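You operate a simulated robot arm through the tools that you are given. There is no shell and no other tool. Be economical: measure what you need, move in short steps, check, and stop when the job is done.

You run a simulated two-armed robot. Do the job below in one go: nothing can be reset, and whatever is moved stays where it is left.

JOB
Put one of the spacers from the green mat by the head cradle on the red tag. Then take the silver bracket from the green mat by the head cradle and put it on the green mat by the roller press. Then press the blue-tag button three times. Then shut the bottom blue drawer. Then press the zero button two times. Do these in the order given. Set down upright: silver bracket.

The check looks at the end state, three seconds after you hand in, the way a careful person would. Anything else that was tipped, shoved, dropped, spilled or broken makes it a failure.

ROBOT AND FRAMES
Two 7-joint arms with three-finger grippers on one trunk, on a base that drives. Base frame: it is fixed to the floor where the robot stands at the start and does not move with it; the origin is under the middle of the robot, x ahead of it, y to its left, z up; the surface under the hand at the start is at about z = 84. Readings come in cm, rad, newtons and seconds.
The left shoulder is at the start at [7, 16.5, 116.3], the right one opposite. With the tool pointing down near the work surface each hand reaches from about 38 to 88 cm from the robot's upright axis, wherever it stands, measured 20 degrees to its own side. Places, roughly: blue-tag button [-150, -280, 90]; bottom blue drawer [230, -550, 20]; green mat by the roller press [70, 100, 80]; red tag [75, 0, 75]; silver bracket (6x5x5 cm) [60, 0, 90]; spacer [75, 0, 75]; zero button [-160, -10, 80]. Payload 3.91 kg a hand.
The TCP of each hand is the grasp point between the finger pads, 3 cm short of the fingertips. In the tool frame z runs along the fingers and y along their closing line. Largest opening 11.6 cm; the body of the gripper starts 7.3 cm behind the TCP.
Orientation is that of the tool frame in the base frame, as [roll, pitch, yaw] about the fixed x, y, z axes, in that order (R = Rz(yaw) Ry(pitch) Rx(roll)). With the fingers straight down and closing along the base's y, the tool's x points along the base's -x, its y along +y and its z along -z.

CONTROLS
- The arms move only by the tool drive_tool. It takes "left_steps", "right_steps" or both (then of equal length, played together; a hand with none holds still); each is a list of rows, each a list of 7 numbers: the turn, a rotation vector about the tool's x, y, z in degrees, then the shift along the tool's x, y, z in cm, then the finger opening in cm, from 0 to 11.6. In form: [[wx, wy, wz, dx, dy, dz, hand], ...]. A call has 1 to 20 rows; each row shifts and turns the commanded pose from where the row before left it, along the tool's axes as they then stand. Each row takes 0.2 s and may step no farther than 5 cm and 0.15 rad from the row before; otherwise, or with a gripper value out of range, the whole call is refused. Where a pose cannot be reached the arm comes as near as it can. A force on the tool above 40 N (or 10 N above the force at the start of the call, whichever is more), or a blocked arm, ends the call early, and 0.2 s more pass. Each finger travels about 15.3 cm/s and halts on what it meets, pressing with about 37 N; the grip force reading is that of the motor and also rises with nothing between the fingers. The clock runs only during rows and for 0.2 s after the last one: add rows that do not move to give the fingers time. The reply holds the time, the measured pose of the TCP, the force on the tool along the base axes, the opening and the grip force, in the units named above and with some noise, with the torque about the TCP (base axes, N m) and any sound that the robot's microphone picked up.
- Cameras (640 x 400 px; columns grow to the right, rows downward): "scene" is now at [11.19, 2.19, 147.81]; the picture's right is [0.30, -0.95, -0.00], its down [-0.64, -0.20, -0.74] and it looks along [0.71, 0.23, -0.67] (base axes); focal length 257 px, centre (320, 200). "left" rides on the left gripper at [7.5, 1.7, -8.8] in its tool frame; the picture's right is [-0.22, 0.97, 0.00], its down [-0.70, -0.16, -0.70] and it looks along [-0.68, -0.16, 0.71] (tool axes); focal length 247 px, centre (320, 200). "right" rides on the right gripper at [5.2, 5.6, -8.8] in its tool frame; the picture's right is [-0.73, 0.68, 0.00], its down [-0.49, -0.52, -0.70] and it looks along [-0.48, -0.51, 0.71] (tool axes); focal length 247 px, centre (320, 200). There is no depth. A picture from a camera that has moved, and an enlarged one, comes with that camera's place and axes in the base frame and with its lens. The place of the scene camera against the robot may be out by one fixed shift of up to 2.5 cm in any direction.
- camera(camera): a new picture of that camera. The clock stands still meanwhile.
- lift_body(by): slides the trunk up (or, below 0, down) by that many cm; the arms and the scene camera ride with it, the base frame stays. It gives what a move gives, with no picture.
- drive_base(legs): drives the robot by 1 to 6 legs, each [ahead, left, turn to the left] in cm, cm and rad, along the robot's own axes; the way and the turn of a leg run together, so that a leg with both is an arc; at most 150 cm and 3.142 rad a leg. The arms and the cameras ride along, it lands a little off, and it stops where it bumps. It gives what a move gives.
- aim_head(pan, tilt): turns the head with the scene camera to pan (to the left, within 1.501 rad either way) and tilt (down, from -0.506 to 1.204), counted from straight ahead of the robot. It gives what a move gives.
- enlarge(camera, box): a new picture of the part [left, top, right, bottom] of that camera's present view, enlarged. The clock stands still meanwhile.
- finish_job(): hands the job in; it is judged then, once.

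Go step by step. Nothing tells you exact positions but the pictures and the camera data: compare them with the known pose of the tool, close in by small moves and look again before you grip or let go. The budget is 165 turns and 138 pictures, counting those below and the enlarged ones. Unless the task says otherwise, let go and move clear before handing in.

The tools are called after ">>>" by a JSON object that holds its "op" and its "data". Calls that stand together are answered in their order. drive_tool: Moves the arms, as the interface text tells. Its arguments: {"type":"object","properties":{"left_steps":{"type":"array","items":{"type":"array","items":{"type":"number"}}},"right_steps":{"type":"array","items":{"type":"array","items":{"type":"number"}}}},"required":[]} The other tools are called the same way: lift_body (by) slides the trunk up or down; drive_base (legs) drives the base; aim_head (pan, tilt) turns the head that bears the scene camera; camera (camera) takes a picture; enlarge (camera, box) takes an enlarged picture of a part of a camera's view; finish_job () hands the job in.

At the start:

```text
clock: 0.0
left_tcp_pos: [64.07, 30.58, 112.81]
left_tcp_rot: [-3.14, 0.001, 3.14]
left_contact_force: [0.7, -0.5, -1.0]
left_wrist_torque: [0.0, -0.01, -0.03]
left_grip_width: 11.65
left_grasp_force: 0.1
right_tcp_pos: [66.64, -23.15, 110.27]
right_tcp_rot: [3.141, -0.001, 3.141]
right_contact_force: [-0.1, 0.0, 1.1]
right_wrist_torque: [0.01, -0.04, -0.02]
right_grip_width: 11.61
right_grasp_force: 0.1
trunk travel left (down, up): [-70.0, 14.0]
robot x, y, heading: [0.06, 0.23, -0.006]
head pan, tilt: [0.309, 0.737]
```

scene: 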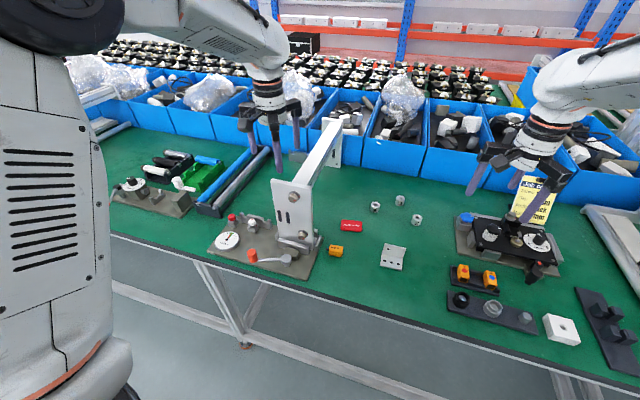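
right: 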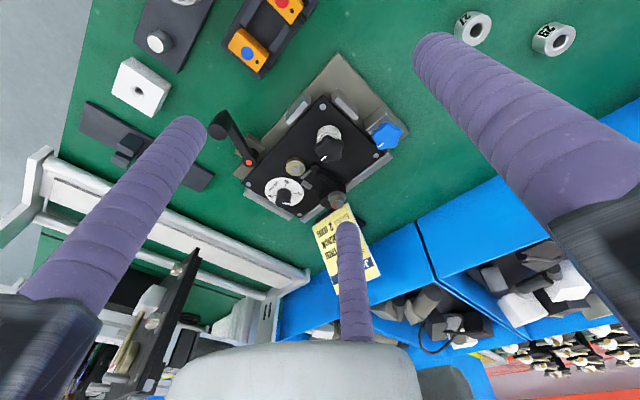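
left: 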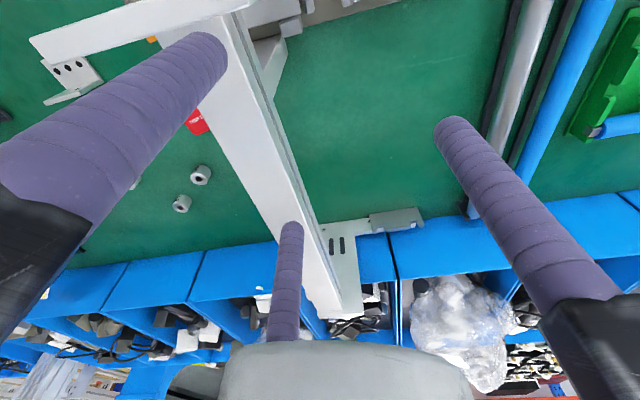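

I see the workbench with spacers, a red tag and a silver bracket in the middle. I'll take closer looks first.

>>> {"op": "enlarge", "data": {"camera": "scene", "box": [320, 170, 460, 280]}}

>>> {"op": "enlarge", "data": {"camera": "scene", "box": [200, 170, 360, 290]}}

>>> {"op": "enlarge", "data": {"camera": "scene", "box": [430, 170, 640, 380]}}

```text
3.64 times, centred on (390, 225) of scene
camera zoom: at [11.19, 2.19, 147.81], right [0.3, -0.95, 0.0], down [-0.64, -0.2, -0.74], along [0.71, 0.23, -0.67], focal length 935 px, centre (66, 109)
```

zoom: 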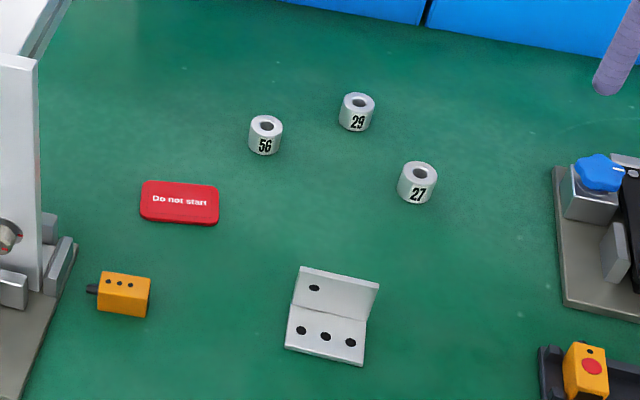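

```text
3.33 times, centred on (280, 230) of scene
camera zoom: at [11.19, 2.19, 147.81], right [0.3, -0.95, 0.0], down [-0.64, -0.2, -0.74], along [0.71, 0.23, -0.67], focal length 857 px, centre (453, 100)
```

zoom: 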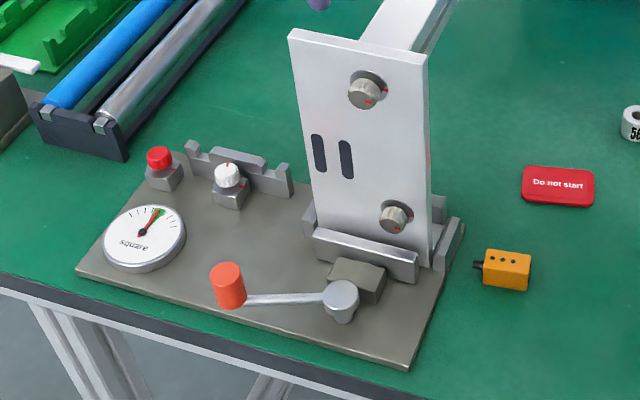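

```text
1.90 times, centred on (535, 275) of scene
camera zoom: at [11.19, 2.19, 147.81], right [0.3, -0.95, 0.0], down [-0.64, -0.2, -0.74], along [0.71, 0.23, -0.67], focal length 490 px, centre (-90, 57)
```

zoom: 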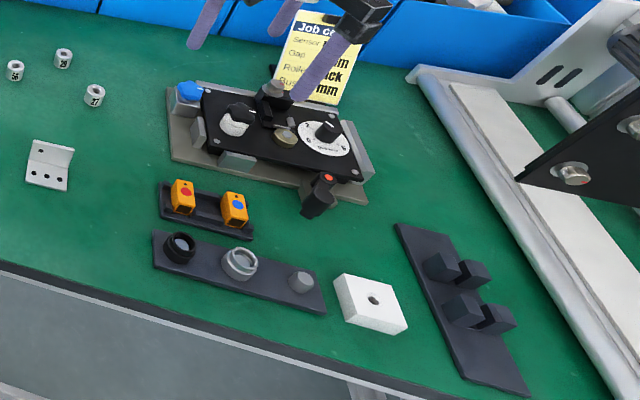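

The gripper appears to show three purple fingers; I'll close the right hand in the air to see how the fingers actually travel before approaching a spacer. Estimates so far: spacer 56 near [80,4], spacer 27 near [78,-10], red tag near [70,10], bracket near [58,-4].

>>> {"op": "drive_tool", "data": {"right_steps": [[0, 0, 0, 0, 0, 0, 3], [0, 0, 0, 0, 0, 0, 3], [0, 0, 0, 0, 0, 0, 3]]}}

>>> {"op": "camera", "data": {"camera": "right"}}

>>> {"op": "enlarge", "data": {"camera": "scene", "box": [430, 80, 600, 240]}}

```text
clock: 0.8
left_tcp_pos: [64.03, 30.48, 112.86]
left_tcp_rot: [3.141, 0.001, 3.141]
left_contact_force: [0.1, -0.4, -0.3]
left_wrist_torque: [0.01, -0.01, 0.0]
left_grip_width: 11.58
left_grasp_force: 0.1
right_tcp_pos: [66.66, -23.21, 110.35]
right_tcp_rot: [3.141, 0.0, -3.141]
right_contact_force: [-0.6, 0.0, 0.3]
right_wrist_torque: [0.02, 0.01, 0.01]
right_grip_width: 3.0
right_grasp_force: 0.1
trunk travel left (down, up): [-70.0, 14.0]
robot x, y, heading: [-0.18, -0.17, 0.004]
head pan, tilt: [0.309, 0.737]
```

```text
131 pictures are left
camera right: at [61.4, -17.63, 119.27], right [0.73, 0.68, 0.0], down [0.49, -0.52, 0.7], along [0.48, -0.51, -0.71], focal length 247 px, centre (320, 200)
```

right: 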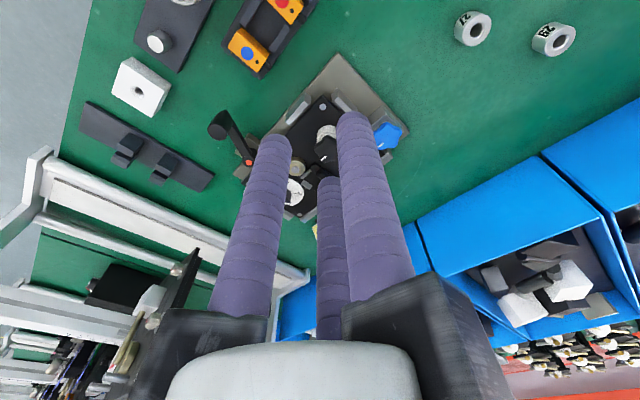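

```text
2.50 times, centred on (515, 160) of scene
camera zoom: at [11.19, 2.19, 147.81], right [0.3, -0.95, 0.0], down [-0.64, -0.2, -0.74], along [0.71, 0.23, -0.67], focal length 643 px, centre (-168, 300)
```

zoom: 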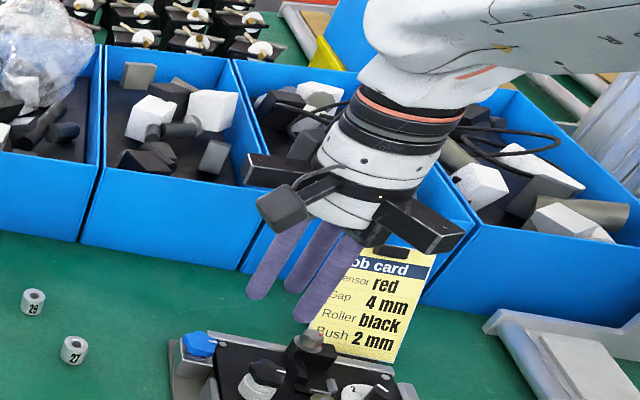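

The hand is a three-jaw centring gripper with fingers at 120°. Both cameras agree on spacer 27 at about [77.7,-10.1], so I move the right hand above it.

>>> {"op": "drive_tool", "data": {"right_steps": [[0, 0, 0, -2.2, 2.62, 2, 6], [0, 0, 0, -2.2, 2.62, 2, 6], [0, 0, 0, -2.2, 2.62, 2, 6], [0, 0, 0, -2.2, 2.62, 2, 6], [0, 0, 0, -2.2, 2.62, 2, 6], [0, 0, 0, 0, 0, 0, 6]]}}

>>> {"op": "camera", "data": {"camera": "right"}}

>>> {"op": "camera", "data": {"camera": "scene"}}

```text
clock: 2.2
left_tcp_pos: [64.02, 30.48, 112.92]
left_tcp_rot: [3.141, 0.0, -3.142]
left_contact_force: [-0.3, -1.2, -0.2]
left_wrist_torque: [0.01, -0.03, 0.01]
left_grip_width: 11.6
left_grasp_force: 0.0
right_tcp_pos: [77.51, -10.18, 100.39]
right_tcp_rot: [-3.141, 0.001, -3.141]
right_contact_force: [-0.5, 0.3, 0.1]
right_wrist_torque: [0.03, -0.03, 0.01]
right_grip_width: 5.99
right_grasp_force: 0.0
trunk travel left (down, up): [-70.0, 14.0]
robot x, y, heading: [-0.41, 0.34, 0.004]
head pan, tilt: [0.309, 0.737]
```

```text
129 pictures are left
camera right: at [72.31, -4.61, 109.22], right [0.73, 0.68, 0.0], down [0.49, -0.52, 0.7], along [0.48, -0.51, -0.71], focal length 247 px, centre (320, 200)
```

right: 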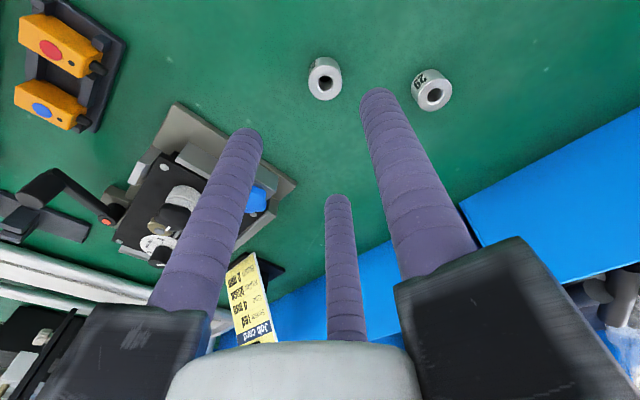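

```text
128 pictures are left
camera scene: at [11.07, 2.13, 147.82], right [0.3, -0.95, 0.0], down [-0.64, -0.2, -0.74], along [0.71, 0.23, -0.67], focal length 257 px, centre (320, 200)
```

scene: 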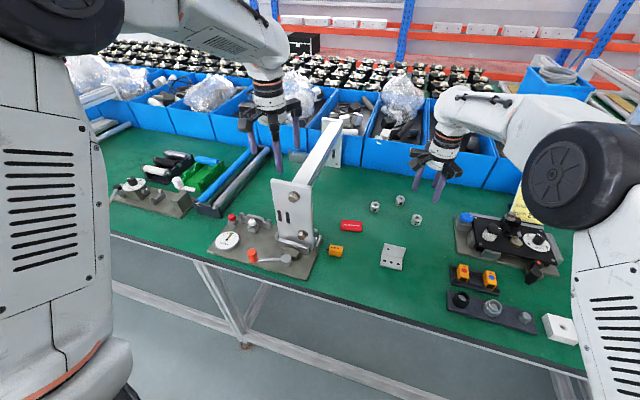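

Spacer 27 is under the hand, about 0.3 cm off. I correct and descend with the fingers open around it.

>>> {"op": "drive_tool", "data": {"right_steps": [[0, 0, 0, -0.3, 0.25, 3, 6], [0, 0, 0, 0, 0, 3, 6], [0, 0, 0, 0, 0, 2.5, 6], [0, 0, 0, 0, 0, 0, 6]]}}

>>> {"op": "camera", "data": {"camera": "right"}}

>>> {"op": "enlarge", "data": {"camera": "scene", "box": [340, 130, 480, 250]}}

```text
clock: 3.2
left_tcp_pos: [63.98, 30.53, 112.9]
left_tcp_rot: [3.141, 0.001, -3.14]
left_contact_force: [0.5, 0.0, 0.4]
left_wrist_torque: [-0.01, -0.01, -0.02]
left_grip_width: 11.6
left_grasp_force: 0.0
right_tcp_pos: [77.91, -10.09, 91.68]
right_tcp_rot: [-3.141, 0.001, -3.141]
right_contact_force: [0.0, -0.1, 0.1]
right_wrist_torque: [0.0, -0.01, -0.03]
right_grip_width: 6.0
right_grasp_force: 0.1
trunk travel left (down, up): [-70.0, 14.0]
robot x, y, heading: [0.23, 0.22, -0.005]
head pan, tilt: [0.309, 0.737]
```

```text
127 pictures are left
camera right: at [72.65, -4.46, 100.77], right [0.73, 0.68, 0.0], down [0.49, -0.52, 0.7], along [0.48, -0.51, -0.71], focal length 247 px, centre (320, 200)
```

right: 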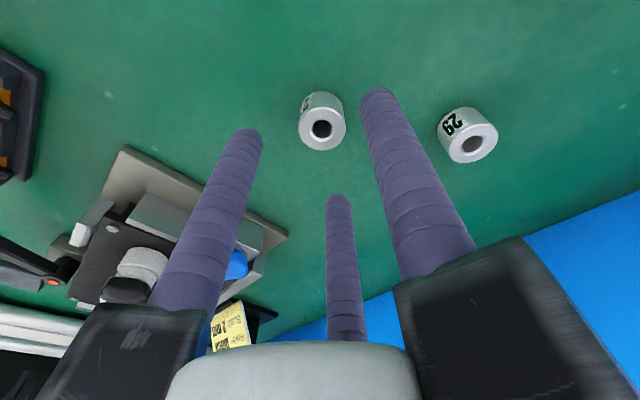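

```text
3.33 times, centred on (410, 190) of scene
camera zoom: at [11.18, 2.18, 147.81], right [0.3, -0.95, 0.0], down [-0.64, -0.2, -0.74], along [0.71, 0.23, -0.67], focal length 857 px, centre (20, 233)
```

zoom: 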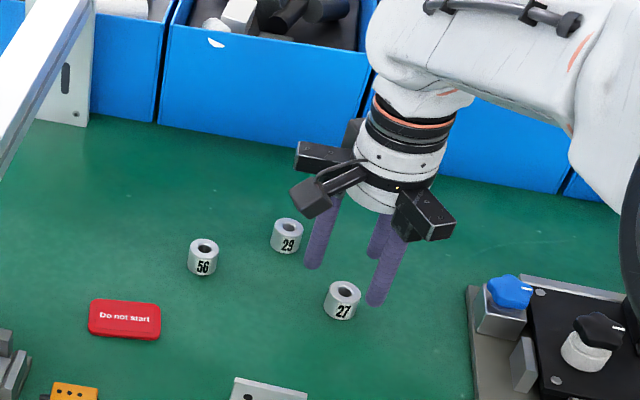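

The hand is centred on the spacer. I go down 3.3 cm and close.

>>> {"op": "drive_tool", "data": {"right_steps": [[0, 0, 0, 0, 0, 1.7, 6], [0, 0, 0, 0, 0, 1.6, 6], [0, 0, 0, 0, 0, 0, 6], [0, 0, 0, 0, 0, 0, 4], [0, 0, 0, 0, 0, 0, 2.5], [0, 0, 0, 0, 0, 0, 2.5], [0, 0, 0, 0, 0, 0, 2.5]]}}

>>> {"op": "camera", "data": {"camera": "right"}}

```text
clock: 4.8
left_tcp_pos: [64.13, 30.54, 112.98]
left_tcp_rot: [-3.141, 0.0, -3.14]
left_contact_force: [0.2, 0.3, -0.4]
left_wrist_torque: [0.02, -0.01, 0.0]
left_grip_width: 11.61
left_grasp_force: 0.0
right_tcp_pos: [77.85, -10.02, 88.46]
right_tcp_rot: [3.14, 0.0, 3.141]
right_contact_force: [0.3, -0.7, 1.5]
right_wrist_torque: [-0.06, 0.02, 0.04]
right_grip_width: 2.85
right_grasp_force: 36.8
trunk travel left (down, up): [-70.0, 14.0]
robot x, y, heading: [-0.09, -0.33, -0.001]
head pan, tilt: [0.309, 0.737]
```

```text
125 pictures are left
camera right: at [72.68, -4.42, 97.46], right [0.73, 0.68, 0.0], down [0.49, -0.52, 0.7], along [0.48, -0.51, -0.71], focal length 247 px, centre (320, 200)
```

right: 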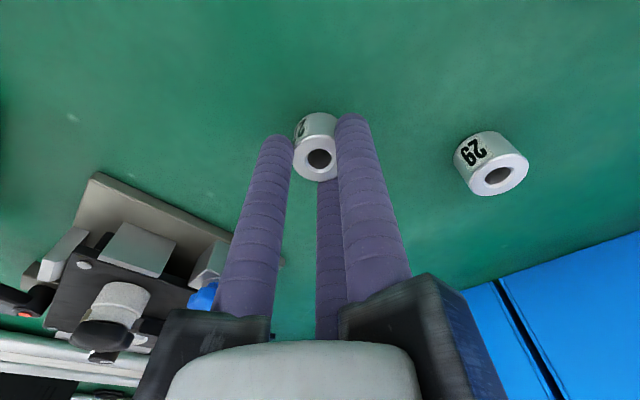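

Gripped (2.85 cm). I lift and carry it toward above the red tag.

>>> {"op": "drive_tool", "data": {"right_steps": [[0, 0, 0, 0, 0, -3.5, 2.5], [0, 0, 0, 0, 0, -3.5, 2.5], [0, 0, 0, 1.6, 4, 0, 2.5], [0, 0, 0, 1.6, 4, 0, 2.5], [0, 0, 0, 1.6, 4, 0, 2.5], [0, 0, 0, 1.6, 4, 0, 2.5], [0, 0, 0, 1.6, 3.8, 0, 2.5], [0, 0, 0, 0, 0, 0, 2.5]]}}

>>> {"op": "camera", "data": {"camera": "right"}}

>>> {"op": "enlarge", "data": {"camera": "scene", "box": [280, 130, 420, 250]}}

```text
clock: 6.6
left_tcp_pos: [64.26, 30.49, 112.76]
left_tcp_rot: [-3.141, 0.0, 3.141]
left_contact_force: [-0.5, 0.4, 0.9]
left_wrist_torque: [-0.04, 0.04, -0.01]
left_grip_width: 11.61
left_grasp_force: 0.0
right_tcp_pos: [70.02, 9.3, 95.5]
right_tcp_rot: [3.139, -0.005, 3.133]
right_contact_force: [0.2, 0.5, -0.8]
right_wrist_torque: [-0.02, 0.0, 0.0]
right_grip_width: 2.8
right_grasp_force: 36.8
trunk travel left (down, up): [-70.0, 14.0]
robot x, y, heading: [0.19, 0.06, -0.002]
head pan, tilt: [0.309, 0.737]
```

```text
124 pictures are left
camera right: at [64.96, 14.9, 104.64], right [0.74, 0.67, 0.0], down [0.48, -0.53, 0.7], along [0.47, -0.51, -0.72], focal length 247 px, centre (320, 200)
```

right: 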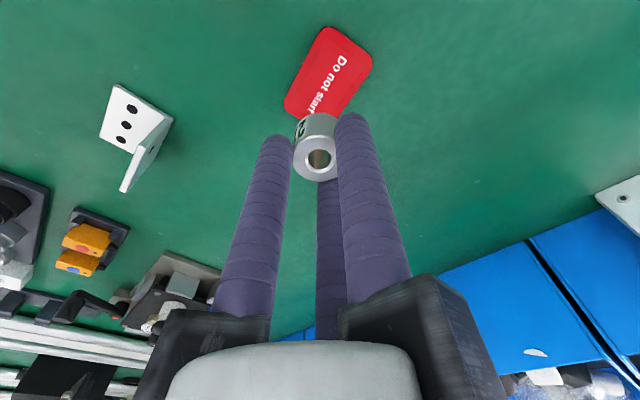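

```text
3.33 times, centred on (350, 190) of scene
camera zoom: at [11.18, 2.13, 147.81], right [0.3, -0.95, 0.0], down [-0.64, -0.2, -0.74], along [0.71, 0.23, -0.67], focal length 857 px, centre (220, 233)
```

zoom: 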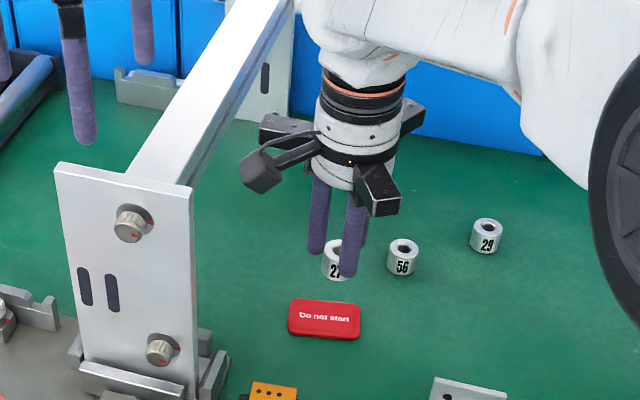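

The spacer is slightly short of the tag centre (≈[69.6,10.4]). I shift and lower partway.

>>> {"op": "drive_tool", "data": {"right_steps": [[0, 0, 0, 0.4, 1.1, 2, 2.5], [0, 0, 0, 0, 0, 2.5, 2.5], [0, 0, 0, 0, 0, 0, 2.5]]}}

>>> {"op": "camera", "data": {"camera": "right"}}

>>> {"op": "enlarge", "data": {"camera": "scene", "box": [310, 180, 390, 250]}}

```text
clock: 7.4
left_tcp_pos: [64.05, 30.6, 112.8]
left_tcp_rot: [3.141, 0.001, 3.14]
left_contact_force: [0.2, 0.2, -0.1]
left_wrist_torque: [-0.01, 0.02, -0.02]
left_grip_width: 11.61
left_grasp_force: 0.0
right_tcp_pos: [69.37, 11.09, 91.39]
right_tcp_rot: [-3.14, 0.001, -3.14]
right_contact_force: [-0.3, -0.5, -0.6]
right_wrist_torque: [-0.02, 0.01, 0.02]
right_grip_width: 2.83
right_grasp_force: 37.1
trunk travel left (down, up): [-70.0, 14.0]
robot x, y, heading: [0.23, -0.01, 0.004]
head pan, tilt: [0.309, 0.737]
```

```text
122 pictures are left
camera right: at [64.11, 16.7, 100.22], right [0.73, 0.68, 0.0], down [0.49, -0.52, 0.7], along [0.48, -0.51, -0.71], focal length 247 px, centre (320, 200)
```

right: 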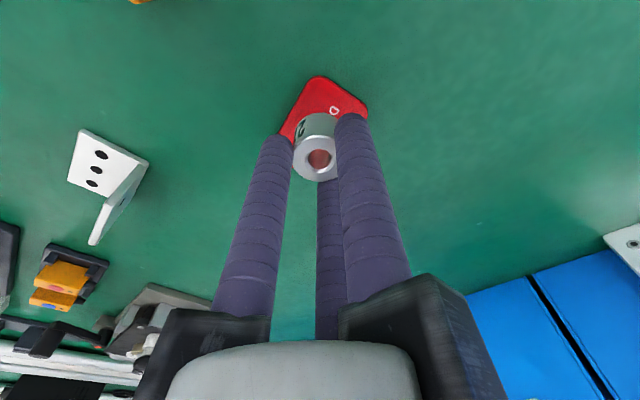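

```text
5.71 times, centred on (350, 215) of scene
camera zoom: at [11.13, 2.22, 147.81], right [0.3, -0.95, 0.0], down [-0.64, -0.2, -0.74], along [0.71, 0.23, -0.67], focal length 1470 px, centre (149, 114)
```

zoom: 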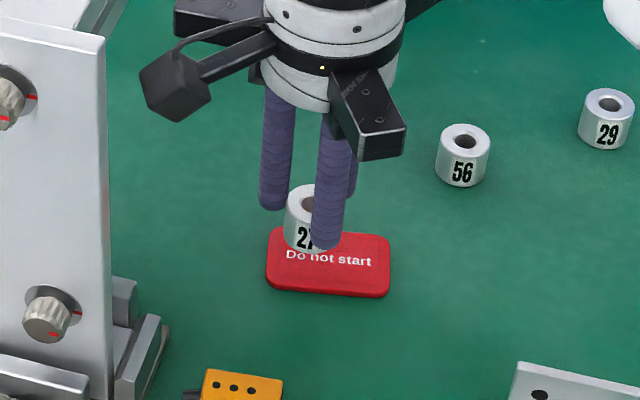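

Comparing both views, the tag centre is near [70.0,10.1]; I shift by +0.6, −0.9 and lower until the spacer touches.

>>> {"op": "drive_tool", "data": {"right_steps": [[0, 0, 0, -0.6, -0.9, 0, 2.5], [0, 0, 0, 0, 0, 0.8, 2.5], [0, 0, 0, 0, 0, 0, 2.5]]}}

>>> {"op": "enlarge", "data": {"camera": "scene", "box": [310, 180, 390, 250]}}

>>> {"op": "enlarge", "data": {"camera": "right", "box": [240, 60, 400, 200]}}

```text
clock: 8.2
left_tcp_pos: [63.98, 30.54, 112.86]
left_tcp_rot: [3.141, 0.0, -3.141]
left_contact_force: [-0.6, 0.0, 0.2]
left_wrist_torque: [-0.03, 0.02, 0.03]
left_grip_width: 11.6
left_grasp_force: 0.0
right_tcp_pos: [70.19, 9.94, 90.45]
right_tcp_rot: [3.14, -0.002, 3.141]
right_contact_force: [0.2, 0.0, -0.2]
right_wrist_torque: [0.0, -0.01, 0.01]
right_grip_width: 2.84
right_grasp_force: 37.1
trunk travel left (down, up): [-70.0, 14.0]
robot x, y, heading: [-0.03, 0.03, 0.002]
head pan, tilt: [0.309, 0.737]
```

```text
5.71 times, centred on (350, 215) of scene
camera zoom: at [11.2, 2.2, 147.8], right [0.3, -0.95, 0.0], down [-0.64, -0.2, -0.74], along [0.71, 0.23, -0.67], focal length 1470 px, centre (149, 114)
```

zoom: 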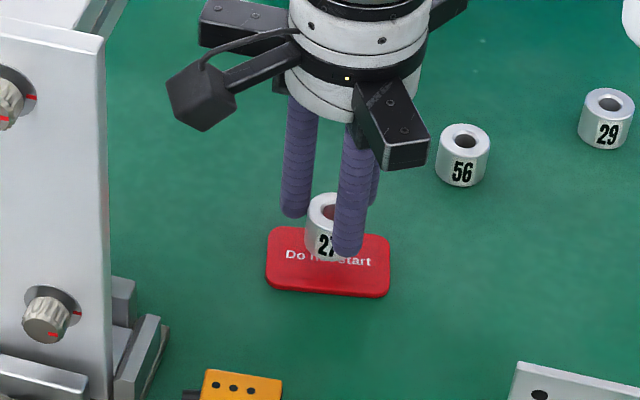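

```text
2.86 times, centred on (320, 130) of right
camera zoom: at [64.87, 15.57, 99.25], right [0.73, 0.68, 0.0], down [0.49, -0.52, 0.7], along [0.48, -0.51, -0.71], focal length 706 px, centre (320, 400)
```

zoom: 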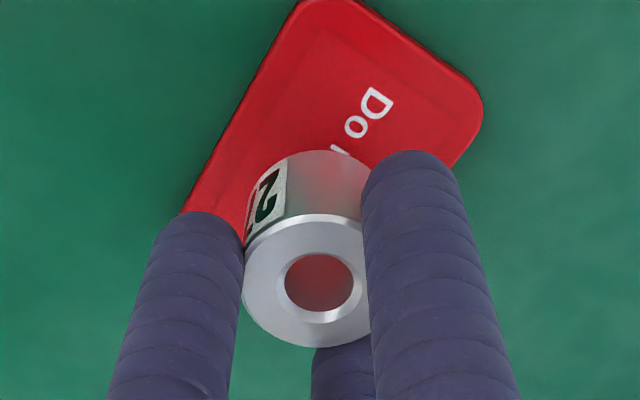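

Alignment looks right. I lower in small steps, watching force.

>>> {"op": "drive_tool", "data": {"right_steps": [[0, 0, 0, 0, 0, 0.5, 2.5], [0, 0, 0, 0, 0, 0.3, 2.5], [0, 0, 0, 0, 0, 0, 2.5]]}}

>>> {"op": "enlarge", "data": {"camera": "scene", "box": [310, 180, 390, 250]}}

```text
clock: 9.0
left_tcp_pos: [64.14, 30.51, 112.93]
left_tcp_rot: [3.141, 0.0, -3.141]
left_contact_force: [-0.1, 0.4, 0.4]
left_wrist_torque: [-0.03, 0.0, 0.02]
left_grip_width: 11.6
left_grasp_force: 0.0
right_tcp_pos: [70.18, 10.04, 89.41]
right_tcp_rot: [3.14, 0.001, 3.14]
right_contact_force: [0.4, 0.1, -0.3]
right_wrist_torque: [0.0, 0.03, 0.0]
right_grip_width: 2.83
right_grasp_force: 36.8
trunk travel left (down, up): [-70.0, 14.0]
robot x, y, heading: [-0.28, -0.12, -0.003]
head pan, tilt: [0.309, 0.737]
```

```text
5.71 times, centred on (350, 215) of scene
camera zoom: at [11.19, 2.2, 147.81], right [0.3, -0.95, 0.0], down [-0.64, -0.2, -0.74], along [0.71, 0.23, -0.67], focal length 1470 px, centre (149, 114)
```

zoom: 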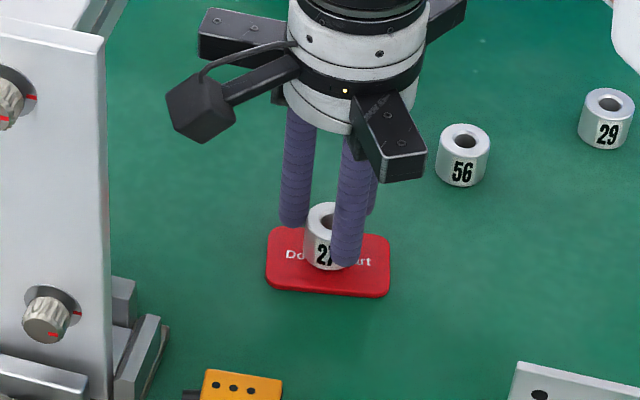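

>>> {"op": "drive_tool", "data": {"right_steps": [[0, 0, 0, 0, 0, 0.2, 2.5], [0, 0, 0, 0, 0, 0, 2.5]]}}

```text
clock: 9.6
left_tcp_pos: [64.14, 30.58, 112.94]
left_tcp_rot: [3.141, -0.001, 3.141]
left_contact_force: [-0.2, -0.3, -0.4]
left_wrist_torque: [-0.02, -0.01, -0.03]
left_grip_width: 11.6
left_grasp_force: 0.0
right_tcp_pos: [70.14, 9.98, 89.19]
right_tcp_rot: [3.14, 0.001, 3.14]
right_contact_force: [-0.6, 0.6, -0.3]
right_wrist_torque: [0.01, 0.0, -0.01]
right_grip_width: 2.82
right_grasp_force: 37.3
trunk travel left (down, up): [-70.0, 14.0]
robot x, y, heading: [-0.17, -0.05, 0.001]
head pan, tilt: [0.309, 0.737]
```

No contact yet; I continue in tiny steps.

>>> {"op": "drive_tool", "data": {"right_steps": [[0, 0, 0, 0, 0, 0.15, 2.5], [0, 0, 0, 0, 0, 0, 2.5]]}}

>>> {"op": "drive_tool", "data": {"right_steps": [[0, 0, 0, 0, 0, 0.12, 2.5], [0, 0, 0, 0, 0, 0, 2.5]]}}

```text
clock: 10.2
left_tcp_pos: [64.13, 30.62, 112.74]
left_tcp_rot: [3.141, 0.0, 3.142]
left_contact_force: [0.2, -0.8, 0.1]
left_wrist_torque: [-0.02, 0.01, -0.01]
left_grip_width: 11.58
left_grasp_force: 0.2
right_tcp_pos: [70.09, 10.07, 88.99]
right_tcp_rot: [3.141, -0.001, 3.141]
right_contact_force: [0.6, 0.0, 0.5]
right_wrist_torque: [0.01, -0.04, -0.01]
right_grip_width: 2.83
right_grasp_force: 37.3
trunk travel left (down, up): [-70.0, 14.0]
robot x, y, heading: [0.01, -0.15, 0.002]
head pan, tilt: [0.309, 0.737]
```

```text
clock: 10.8
left_tcp_pos: [63.98, 30.46, 112.93]
left_tcp_rot: [3.14, 0.001, 3.141]
left_contact_force: [-0.1, 0.3, 0.3]
left_wrist_torque: [0.02, 0.0, -0.01]
left_grip_width: 11.61
left_grasp_force: 0.0
right_tcp_pos: [70.12, 10.11, 88.95]
right_tcp_rot: [3.141, 0.002, 3.141]
right_contact_force: [0.9, -1.3, 4.9]
right_wrist_torque: [-0.07, -0.05, 0.01]
right_grip_width: 2.83
right_grasp_force: 36.7
trunk travel left (down, up): [-70.0, 14.0]
robot x, y, heading: [0.05, 0.3, 0.002]
head pan, tilt: [0.309, 0.737]
```

Contact (5 N up): the spacer rests on the tag. I open and rise.

>>> {"op": "drive_tool", "data": {"right_steps": [[0, 0, 0, 0, 0, 0, 4], [0, 0, 0, 0, 0, 0, 5.5], [0, 0, 0, 0, 0, 0, 5.5], [0, 0, 0, 0, 0, -3, 5.5], [0, 0, 0, 0, 0, -4, 5.5], [0, 0, 0, 0, 0, -4, 5.5], [0, 0, 0, 0, -4, -2, 5.5], [0, 0, 0, 0, -4, 0, 5.5], [0, 0, 0, 0, -4, 0, 5.5], [0, 0, 0, 0, -4, 0, 5.5], [0, 0, 0, 0, -4, 0, 5.5], [0, 0, 0, 0, 0, 0, 5.5]]}}

>>> {"op": "enlarge", "data": {"camera": "scene", "box": [310, 180, 450, 290]}}

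>>> {"op": "camera", "data": {"camera": "right"}}

```text
clock: 13.4
left_tcp_pos: [64.18, 30.68, 112.76]
left_tcp_rot: [-3.14, -0.002, 3.141]
left_contact_force: [0.2, -0.1, 0.1]
left_wrist_torque: [-0.01, -0.02, -0.01]
left_grip_width: 11.61
left_grasp_force: 0.0
right_tcp_pos: [69.74, -9.84, 102.03]
right_tcp_rot: [-3.14, 0.001, -3.141]
right_contact_force: [-0.3, 0.4, -0.2]
right_wrist_torque: [-0.04, -0.01, 0.0]
right_grip_width: 5.5
right_grasp_force: 0.0
trunk travel left (down, up): [-70.0, 14.0]
robot x, y, heading: [-0.41, -0.05, -0.001]
head pan, tilt: [0.309, 0.737]
```

```text
3.64 times, centred on (380, 235) of scene
camera zoom: at [11.18, 2.33, 147.8], right [0.3, -0.95, 0.0], down [-0.64, -0.21, -0.74], along [0.71, 0.22, -0.67], focal length 935 px, centre (102, 73)
```

zoom: 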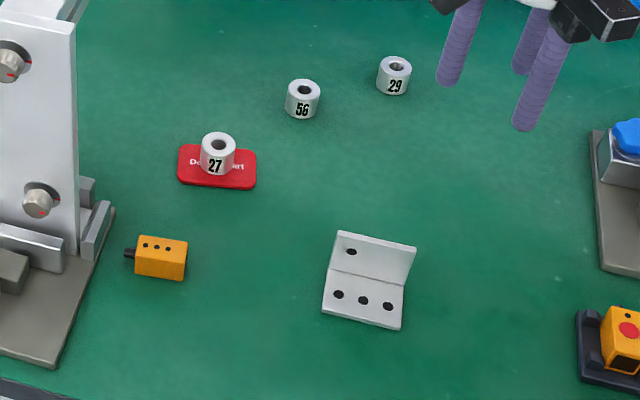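

```text
116 pictures are left
camera right: at [64.63, -4.23, 111.0], right [0.73, 0.68, 0.0], down [0.49, -0.52, 0.7], along [0.48, -0.51, -0.71], focal length 247 px, centre (320, 200)
```

right: 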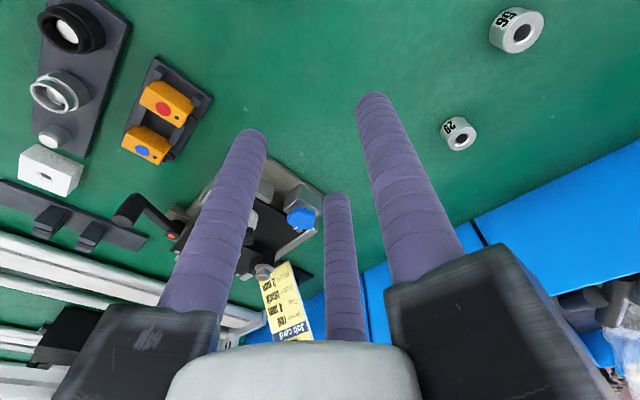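

Spacer 27 sits on the tag. Now I look at the bracket closely and pan left to find the roller press.

>>> {"op": "aim_head", "data": {"pan": 0.9, "tilt": 0.6}}

>>> {"op": "camera", "data": {"camera": "scene"}}

```text
clock: 14.4
left_tcp_pos: [64.15, 30.55, 112.81]
left_tcp_rot: [-3.14, 0.0, -3.141]
left_contact_force: [-0.3, 0.3, 0.6]
left_wrist_torque: [-0.03, 0.01, -0.04]
left_grip_width: 11.62
left_grasp_force: 0.1
right_tcp_pos: [69.82, -9.92, 102.06]
right_tcp_rot: [3.14, 0.001, -3.141]
right_contact_force: [-0.2, -0.3, 0.4]
right_wrist_torque: [-0.01, -0.01, 0.01]
right_grip_width: 5.49
right_grasp_force: 0.2
trunk travel left (down, up): [-70.0, 14.0]
robot x, y, heading: [0.08, 0.13, -0.001]
head pan, tilt: [0.901, 0.6]
```

```text
115 pictures are left
camera scene: at [8.74, 6.58, 148.98], right [0.78, -0.62, 0.0], down [-0.35, -0.44, -0.82], along [0.51, 0.65, -0.57], focal length 257 px, centre (320, 200)
```

scene: 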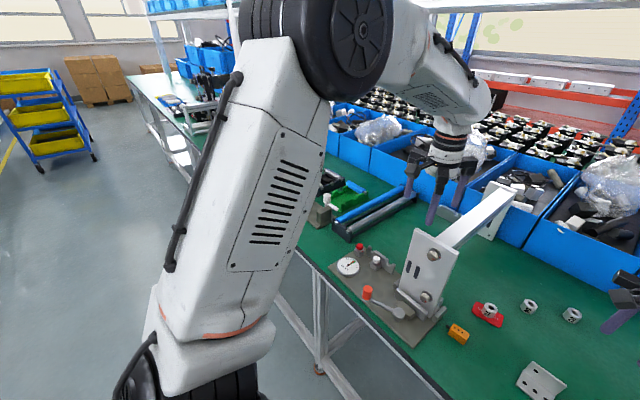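

The bracket is nearly axis-aligned: length along y (−2…−7.9), vertical plate at x≈61.3, top z≈89. I will pinch the vertical plate, so I move above it and turn the hand 90° to close across x.

>>> {"op": "drive_tool", "data": {"right_steps": [[0, 0, 0, 2.93, 1.67, 0, 4], [0, 0, 0, 2.93, 1.67, 0, 4], [0, 0, 0, 2.93, 1.67, 0, 4], [0, 0, 8.182, 0, 0, 0, 4], [0, 0, 8.182, 0, 0, 0, 4], [0, 0, 8.182, 0, 0, 0, 4], [0, 0, 8.182, 0, 0, 0, 4], [0, 0, 8.182, 0, 0, 0, 4], [0, 0, 8.182, 0, 0, 0, 4], [0, 0, 8.182, 0, 0, 0, 4], [0, 0, 8.182, 0, 0, 0, 4], [0, 0, 8.182, 0, 0, 0, 4], [0, 0, 8.182, 0, 0, 0, 4], [0, 0, 8.182, 0, 0, 0, 4], [0, 0, 0, 0, 0, 0, 4]]}}

>>> {"op": "aim_head", "data": {"pan": 0.1, "tilt": 0.9}}

>>> {"op": "camera", "data": {"camera": "scene"}}

>>> {"op": "camera", "data": {"camera": "right"}}

```text
clock: 17.8
left_tcp_pos: [64.15, 30.51, 112.85]
left_tcp_rot: [3.141, 0.0, -3.141]
left_contact_force: [-0.3, -0.6, -0.3]
left_wrist_torque: [0.01, 0.0, 0.0]
left_grip_width: 11.61
left_grasp_force: 0.1
right_tcp_pos: [62.33, -6.34, 104.07]
right_tcp_rot: [3.132, -0.08, 1.521]
right_contact_force: [-0.3, -0.4, 0.6]
right_wrist_torque: [-0.04, -0.05, 0.0]
right_grip_width: 4.0
right_grasp_force: 0.1
trunk travel left (down, up): [-70.0, 14.0]
robot x, y, heading: [-0.04, 0.13, -0.002]
head pan, tilt: [0.901, 0.6]
stopped in row 15 (right hand): the arm was blocked; the commanded pose is now the measured one
```

```text
clock: 18.9
left_tcp_pos: [63.92, 30.67, 112.74]
left_tcp_rot: [-3.141, -0.001, -3.14]
left_contact_force: [1.1, 0.0, -0.5]
left_wrist_torque: [0.0, 0.03, 0.01]
left_grip_width: 11.6
left_grasp_force: 0.1
right_tcp_pos: [62.35, -6.32, 104.14]
right_tcp_rot: [3.132, -0.078, 1.522]
right_contact_force: [0.2, -0.1, 0.5]
right_wrist_torque: [0.0, 0.0, 0.0]
right_grip_width: 4.01
right_grasp_force: 0.1
trunk travel left (down, up): [-70.0, 14.0]
robot x, y, heading: [0.04, 0.11, -0.001]
head pan, tilt: [0.099, 0.901]
```

```text
114 pictures are left
camera scene: at [10.75, 0.41, 146.51], right [0.1, -0.99, 0.0], down [-0.78, -0.08, -0.62], along [0.62, 0.06, -0.78], focal length 257 px, centre (320, 200)
```

scene: 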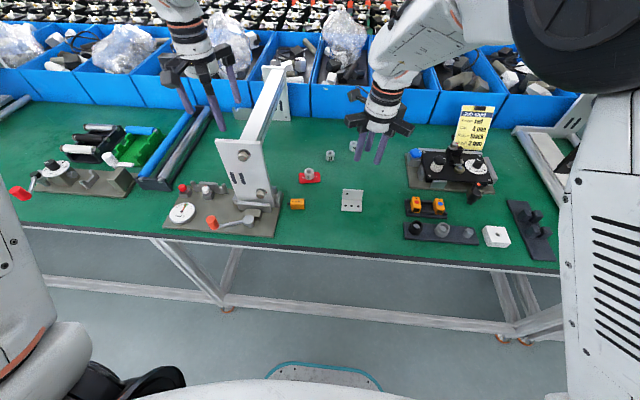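

```text
113 pictures are left
camera right: at [68.09, -2.1, 113.36], right [0.65, -0.76, -0.05], down [-0.56, -0.51, 0.65], along [-0.53, -0.39, -0.75], focal length 247 px, centre (320, 200)
```

right: 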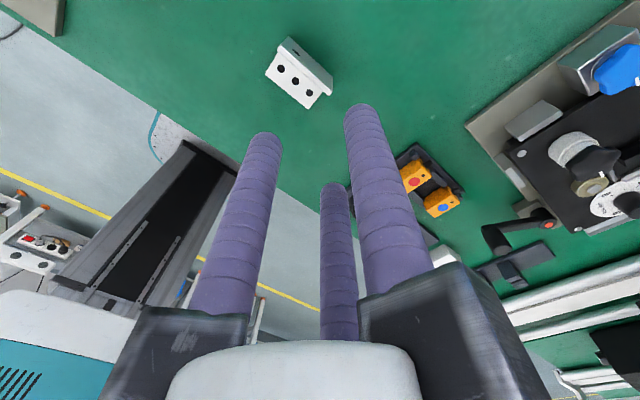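

The wrist hit its limit near +90°, so I undo the tilt and turn the other way, with the single finger at the front.

>>> {"op": "drive_tool", "data": {"right_steps": [[0, -4.5, 0, 0, 0, 0, 4], [0, 0, -8.5, 0, 0, 0, 4], [0, 0, -8.5, 0, 0, 0, 4], [0, 0, -8.5, 0, 0, 0, 4], [0, 0, -8.5, 0, 0, 0, 4], [0, 0, -8.5, 0, 0, 0, 4], [0, 0, -8.5, 0, 0, 0, 4], [0, 0, -8.5, 0, 0, 0, 4], [0, 0, -8.5, 0, 0, 0, 4], [0, 0, -8.5, 0, 0, 0, 4], [0, 0, -8.5, 0, 0, 0, 4], [0, 0, -8.5, 0, 0, 0, 4], [0, 0, -8.5, 0, 0, 0, 4], [0, 0, -8.5, 0, 0, 0, 4], [0, 0, 0, 0, 0, 0, 4]]}}

>>> {"op": "drive_tool", "data": {"right_steps": [[0, 0, -8.5, 0, 0, 0, 4], [0, 0, -8.5, 0, 0, 0, 4], [0, 0, -8.5, 0, 0, 0, 4], [0, 0, -8.5, 0, 0, 0, 4], [0, 0, -8.5, 0, 0, 0, 4], [0, 0, -8.5, 0, 0, 0, 4], [0, 0, -8.5, 0, 0, 0, 4], [0, 0, -8.5, 0, 0, 0, 4], [0, 0, -4.2, 0, 0, 0, 4], [0, 0, 0, 0, 0, 0, 4]]}}

```text
clock: 22.1
left_tcp_pos: [64.12, 30.58, 112.79]
left_tcp_rot: [-3.141, 0.002, 3.141]
left_contact_force: [0.1, -0.3, 0.6]
left_wrist_torque: [0.02, 0.02, 0.03]
left_grip_width: 11.57
left_grasp_force: 0.0
right_tcp_pos: [62.09, -6.21, 103.86]
right_tcp_rot: [-3.132, 0.008, -2.828]
right_contact_force: [-0.2, -0.3, 0.1]
right_wrist_torque: [0.01, -0.01, 0.0]
right_grip_width: 4.0
right_grasp_force: 0.1
trunk travel left (down, up): [-70.0, 14.0]
robot x, y, heading: [-0.11, -0.21, 0.002]
head pan, tilt: [0.099, 0.901]
```

```text
clock: 24.3
left_tcp_pos: [64.11, 30.57, 112.77]
left_tcp_rot: [-3.142, 0.0, 3.141]
left_contact_force: [-1.0, 0.1, -0.2]
left_wrist_torque: [0.0, -0.01, -0.01]
left_grip_width: 11.6
left_grasp_force: 0.0
right_tcp_pos: [62.27, -6.32, 103.83]
right_tcp_rot: [-3.134, -0.006, -1.568]
right_contact_force: [-0.7, 0.1, -0.1]
right_wrist_torque: [0.0, -0.01, 0.01]
right_grip_width: 3.99
right_grasp_force: 0.0
trunk travel left (down, up): [-70.0, 14.0]
robot x, y, heading: [0.0, -0.18, 0.001]
head pan, tilt: [0.099, 0.901]
```

Orientation is good now. I move to above the plate and look.

>>> {"op": "drive_tool", "data": {"right_steps": [[0, 0, 0, -1.4, 0.5, 3, 4], [0, 0, 0, 0, 0, 4, 4], [0, 0, 0, 0, 0, 0, 4]]}}

>>> {"op": "camera", "data": {"camera": "right"}}

>>> {"op": "enlarge", "data": {"camera": "scene", "box": [290, 130, 430, 230]}}

```text
clock: 25.1
left_tcp_pos: [64.03, 30.52, 112.77]
left_tcp_rot: [-3.14, 0.002, -3.141]
left_contact_force: [0.6, 0.1, 0.5]
left_wrist_torque: [0.02, -0.02, -0.01]
left_grip_width: 11.57
left_grasp_force: 0.1
right_tcp_pos: [61.83, -4.62, 96.66]
right_tcp_rot: [-3.131, -0.006, -1.569]
right_contact_force: [0.5, -0.2, -0.2]
right_wrist_torque: [0.03, 0.02, -0.01]
right_grip_width: 4.0
right_grasp_force: 0.0
trunk travel left (down, up): [-70.0, 14.0]
robot x, y, heading: [0.01, -0.14, -0.001]
head pan, tilt: [0.099, 0.901]
```

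```text
112 pictures are left
camera right: at [56.08, -9.86, 105.58], right [-0.68, 0.73, -0.01], down [0.51, 0.49, 0.7], along [0.52, 0.47, -0.71], focal length 247 px, centre (320, 200)
```

right: 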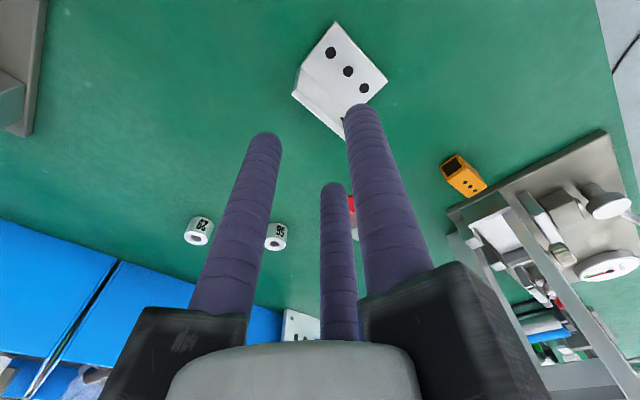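

```text
4.00 times, centred on (360, 180) of scene
camera zoom: at [10.66, 0.38, 146.52], right [0.1, -1.0, 0.0], down [-0.78, -0.08, -0.62], along [0.62, 0.06, -0.78], focal length 1029 px, centre (160, 280)
```

zoom: 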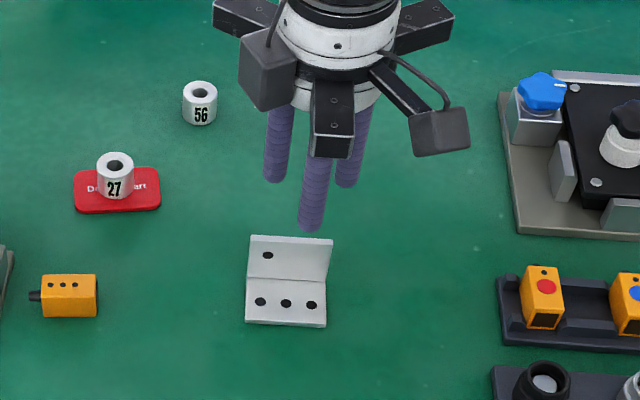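

The wrist view puts the vertical plate at x≈62.2, y centre ≈−4.1. I widen slightly, adjust and come down to just above the plate.

>>> {"op": "drive_tool", "data": {"right_steps": [[0, 0, 0, -0.5, -0.7, 1.5, 6], [0, 0, 0, 0, 0, 1.7, 6], [0, 0, 0, 0, 0, 0, 6]]}}

>>> {"op": "camera", "data": {"camera": "right"}}

>>> {"op": "enlarge", "data": {"camera": "scene", "box": [310, 140, 410, 220]}}

```text
clock: 25.9
left_tcp_pos: [64.05, 30.55, 112.89]
left_tcp_rot: [3.141, 0.0, -3.141]
left_contact_force: [0.2, -0.5, 0.6]
left_wrist_torque: [-0.02, -0.01, 0.01]
left_grip_width: 11.6
left_grasp_force: 0.0
right_tcp_pos: [62.47, -4.26, 93.58]
right_tcp_rot: [-3.13, -0.005, -1.568]
right_contact_force: [0.3, 0.3, 0.8]
right_wrist_torque: [-0.02, 0.02, -0.01]
right_grip_width: 5.99
right_grasp_force: 0.0
trunk travel left (down, up): [-70.0, 14.0]
robot x, y, heading: [-0.1, 0.1, 0.002]
head pan, tilt: [0.099, 0.901]
```

```text
110 pictures are left
camera right: at [56.85, -9.46, 102.47], right [-0.68, 0.73, -0.01], down [0.52, 0.49, 0.7], along [0.52, 0.47, -0.71], focal length 247 px, centre (320, 200)
```

right: 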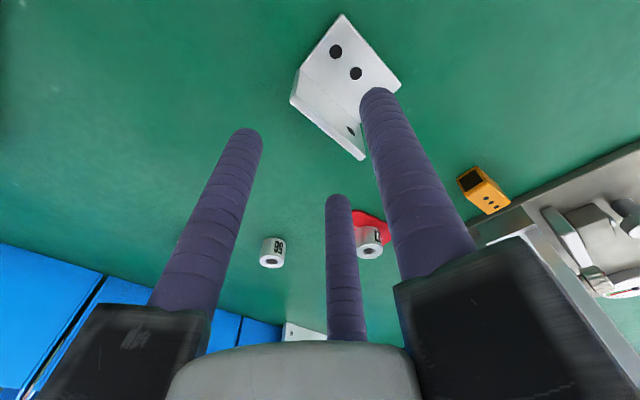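

```text
5.00 times, centred on (360, 180) of scene
camera zoom: at [10.73, 0.41, 146.51], right [0.1, -1.0, 0.0], down [-0.78, -0.08, -0.62], along [0.62, 0.06, -0.78], focal length 1286 px, centre (120, 300)
```

zoom: 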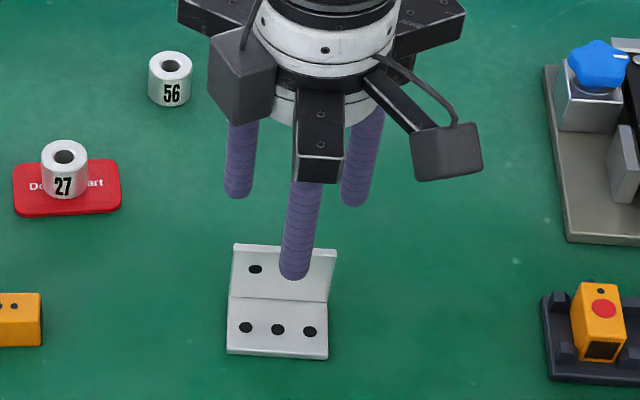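

Well centred. I lower 4.3 cm straddling the plate and close slowly.

>>> {"op": "drive_tool", "data": {"right_steps": [[0, 0, 0, 0, 0, 1.5, 6], [0, 0, 0, 0, 0, 1.5, 6], [0, 0, 0, 0, 0, 1.3, 6], [0, 0, 0, 0, 0, 0, 6]]}}

>>> {"op": "enlarge", "data": {"camera": "scene", "box": [310, 140, 410, 220]}}

>>> {"op": "enlarge", "data": {"camera": "right", "box": [220, 20, 440, 240]}}

```text
clock: 26.9
left_tcp_pos: [64.08, 30.44, 112.91]
left_tcp_rot: [-3.141, 0.0, 3.141]
left_contact_force: [0.4, -0.6, -0.6]
left_wrist_torque: [-0.01, -0.02, -0.02]
left_grip_width: 11.62
left_grasp_force: 0.1
right_tcp_pos: [62.75, -4.44, 89.32]
right_tcp_rot: [-3.131, -0.004, -1.569]
right_contact_force: [-0.7, -0.2, 0.9]
right_wrist_torque: [0.0, -0.03, -0.01]
right_grip_width: 5.98
right_grasp_force: 0.1
trunk travel left (down, up): [-70.0, 14.0]
robot x, y, heading: [0.08, 0.06, -0.007]
head pan, tilt: [0.099, 0.901]
```

```text
5.00 times, centred on (360, 180) of scene
camera zoom: at [10.73, 0.41, 146.51], right [0.1, -1.0, 0.0], down [-0.78, -0.08, -0.62], along [0.62, 0.06, -0.78], focal length 1286 px, centre (120, 300)
```

zoom: 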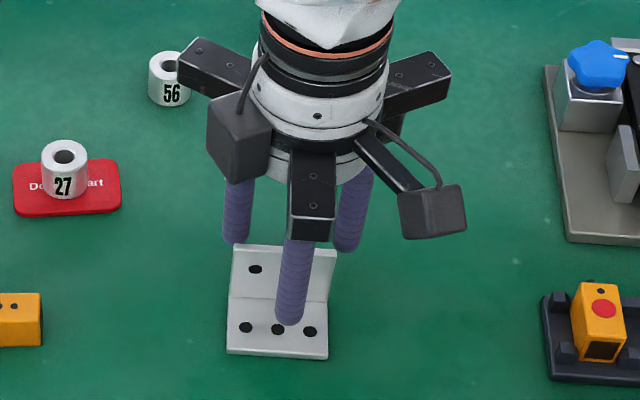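

```text
1.82 times, centred on (330, 130) of right
camera zoom: at [56.99, -9.62, 98.23], right [-0.68, 0.73, -0.01], down [0.52, 0.49, 0.7], along [0.52, 0.47, -0.71], focal length 449 px, centre (302, 327)
```

zoom: 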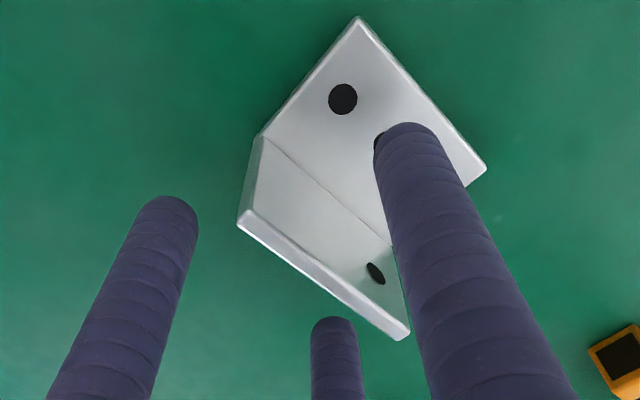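

The single finger is in front, two behind the plate. I centre a touch and partially close.

>>> {"op": "drive_tool", "data": {"right_steps": [[0, 0, 0, -0.3, 0.3, 0, 5], [0, 0, 0, 0, 0, 0, 4], [0, 0, 0, 0, 0, 0, 3], [0, 0, 0, 0, 0, 0, 2.5], [0, 0, 0, 0, 0, 0, 2.5]]}}

>>> {"op": "enlarge", "data": {"camera": "right", "box": [220, 20, 440, 240]}}

```text
clock: 28.1
left_tcp_pos: [64.16, 30.54, 112.79]
left_tcp_rot: [-3.141, 0.001, -3.139]
left_contact_force: [0.8, -0.3, 0.2]
left_wrist_torque: [-0.01, -0.01, -0.04]
left_grip_width: 11.6
left_grasp_force: 0.0
right_tcp_pos: [62.34, -4.02, 89.28]
right_tcp_rot: [-3.134, -0.005, -1.569]
right_contact_force: [0.9, 1.0, -0.1]
right_wrist_torque: [0.01, 0.02, 0.01]
right_grip_width: 2.53
right_grasp_force: 0.1
trunk travel left (down, up): [-70.0, 14.0]
robot x, y, heading: [-0.74, -0.65, 0.003]
head pan, tilt: [0.099, 0.901]
```

```text
1.82 times, centred on (330, 130) of right
camera zoom: at [56.67, -9.3, 98.23], right [-0.68, 0.73, -0.01], down [0.52, 0.49, 0.7], along [0.52, 0.47, -0.71], focal length 449 px, centre (302, 327)
```

zoom: 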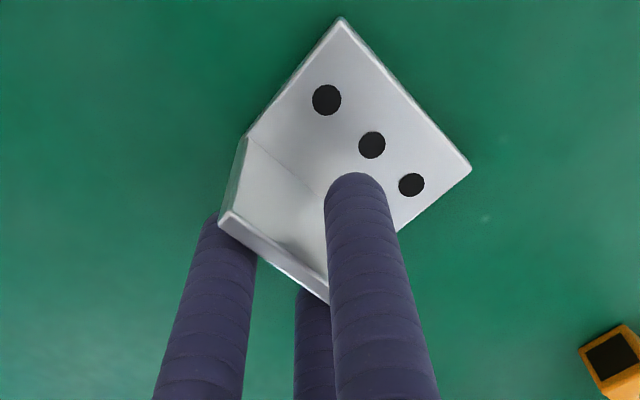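

>>> {"op": "drive_tool", "data": {"right_steps": [[0, 0, 0, 0, 0, 0, 2], [0, 0, 0, 0, 0, 0, 1.5], [0, 0, 0, 0, 0, 0, 1.2], [0, 0, 0, 0, 0, 0, 0.8], [0, 0, 0, 0, 0, 0, 0.4], [0, 0, 0, 0, 0, 0, 0], [0, 0, 0, 0, 0, 0, 0]]}}

>>> {"op": "enlarge", "data": {"camera": "right", "box": [220, 20, 440, 240]}}

>>> {"op": "enlarge", "data": {"camera": "scene", "box": [310, 140, 410, 220]}}

```text
clock: 29.7
left_tcp_pos: [63.99, 30.55, 112.91]
left_tcp_rot: [-3.141, 0.0, -3.141]
left_contact_force: [0.1, -0.4, -0.5]
left_wrist_torque: [0.0, 0.03, 0.01]
left_grip_width: 11.61
left_grasp_force: 0.1
right_tcp_pos: [62.27, -4.06, 89.45]
right_tcp_rot: [-3.131, -0.005, -1.569]
right_contact_force: [-0.9, 0.0, 2.6]
right_wrist_torque: [0.0, 0.16, 0.01]
right_grip_width: 1.21
right_grasp_force: 37.2
trunk travel left (down, up): [-70.0, 14.0]
robot x, y, heading: [-0.5, -0.48, -0.001]
head pan, tilt: [0.099, 0.901]
```

```text
1.82 times, centred on (330, 130) of right
camera zoom: at [56.65, -9.31, 98.25], right [-0.68, 0.73, -0.01], down [0.52, 0.49, 0.7], along [0.52, 0.47, -0.71], focal length 449 px, centre (302, 327)
```

zoom: 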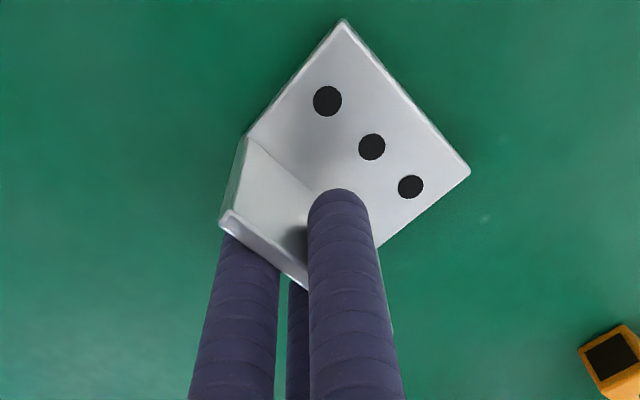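

```text
5.00 times, centred on (360, 180) of scene
camera zoom: at [10.72, 0.4, 146.51], right [0.1, -1.0, 0.0], down [-0.78, -0.08, -0.62], along [0.62, 0.06, -0.78], focal length 1286 px, centre (120, 300)
```

zoom: 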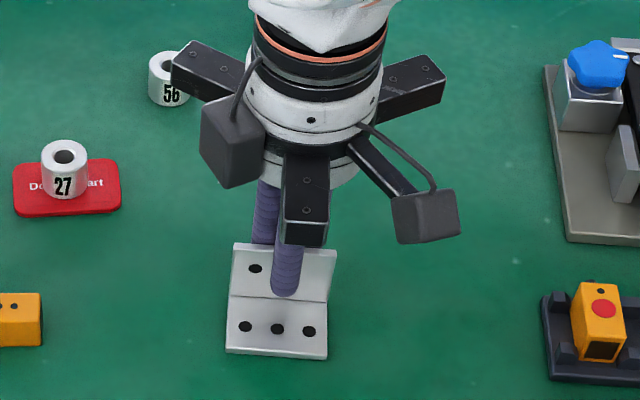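

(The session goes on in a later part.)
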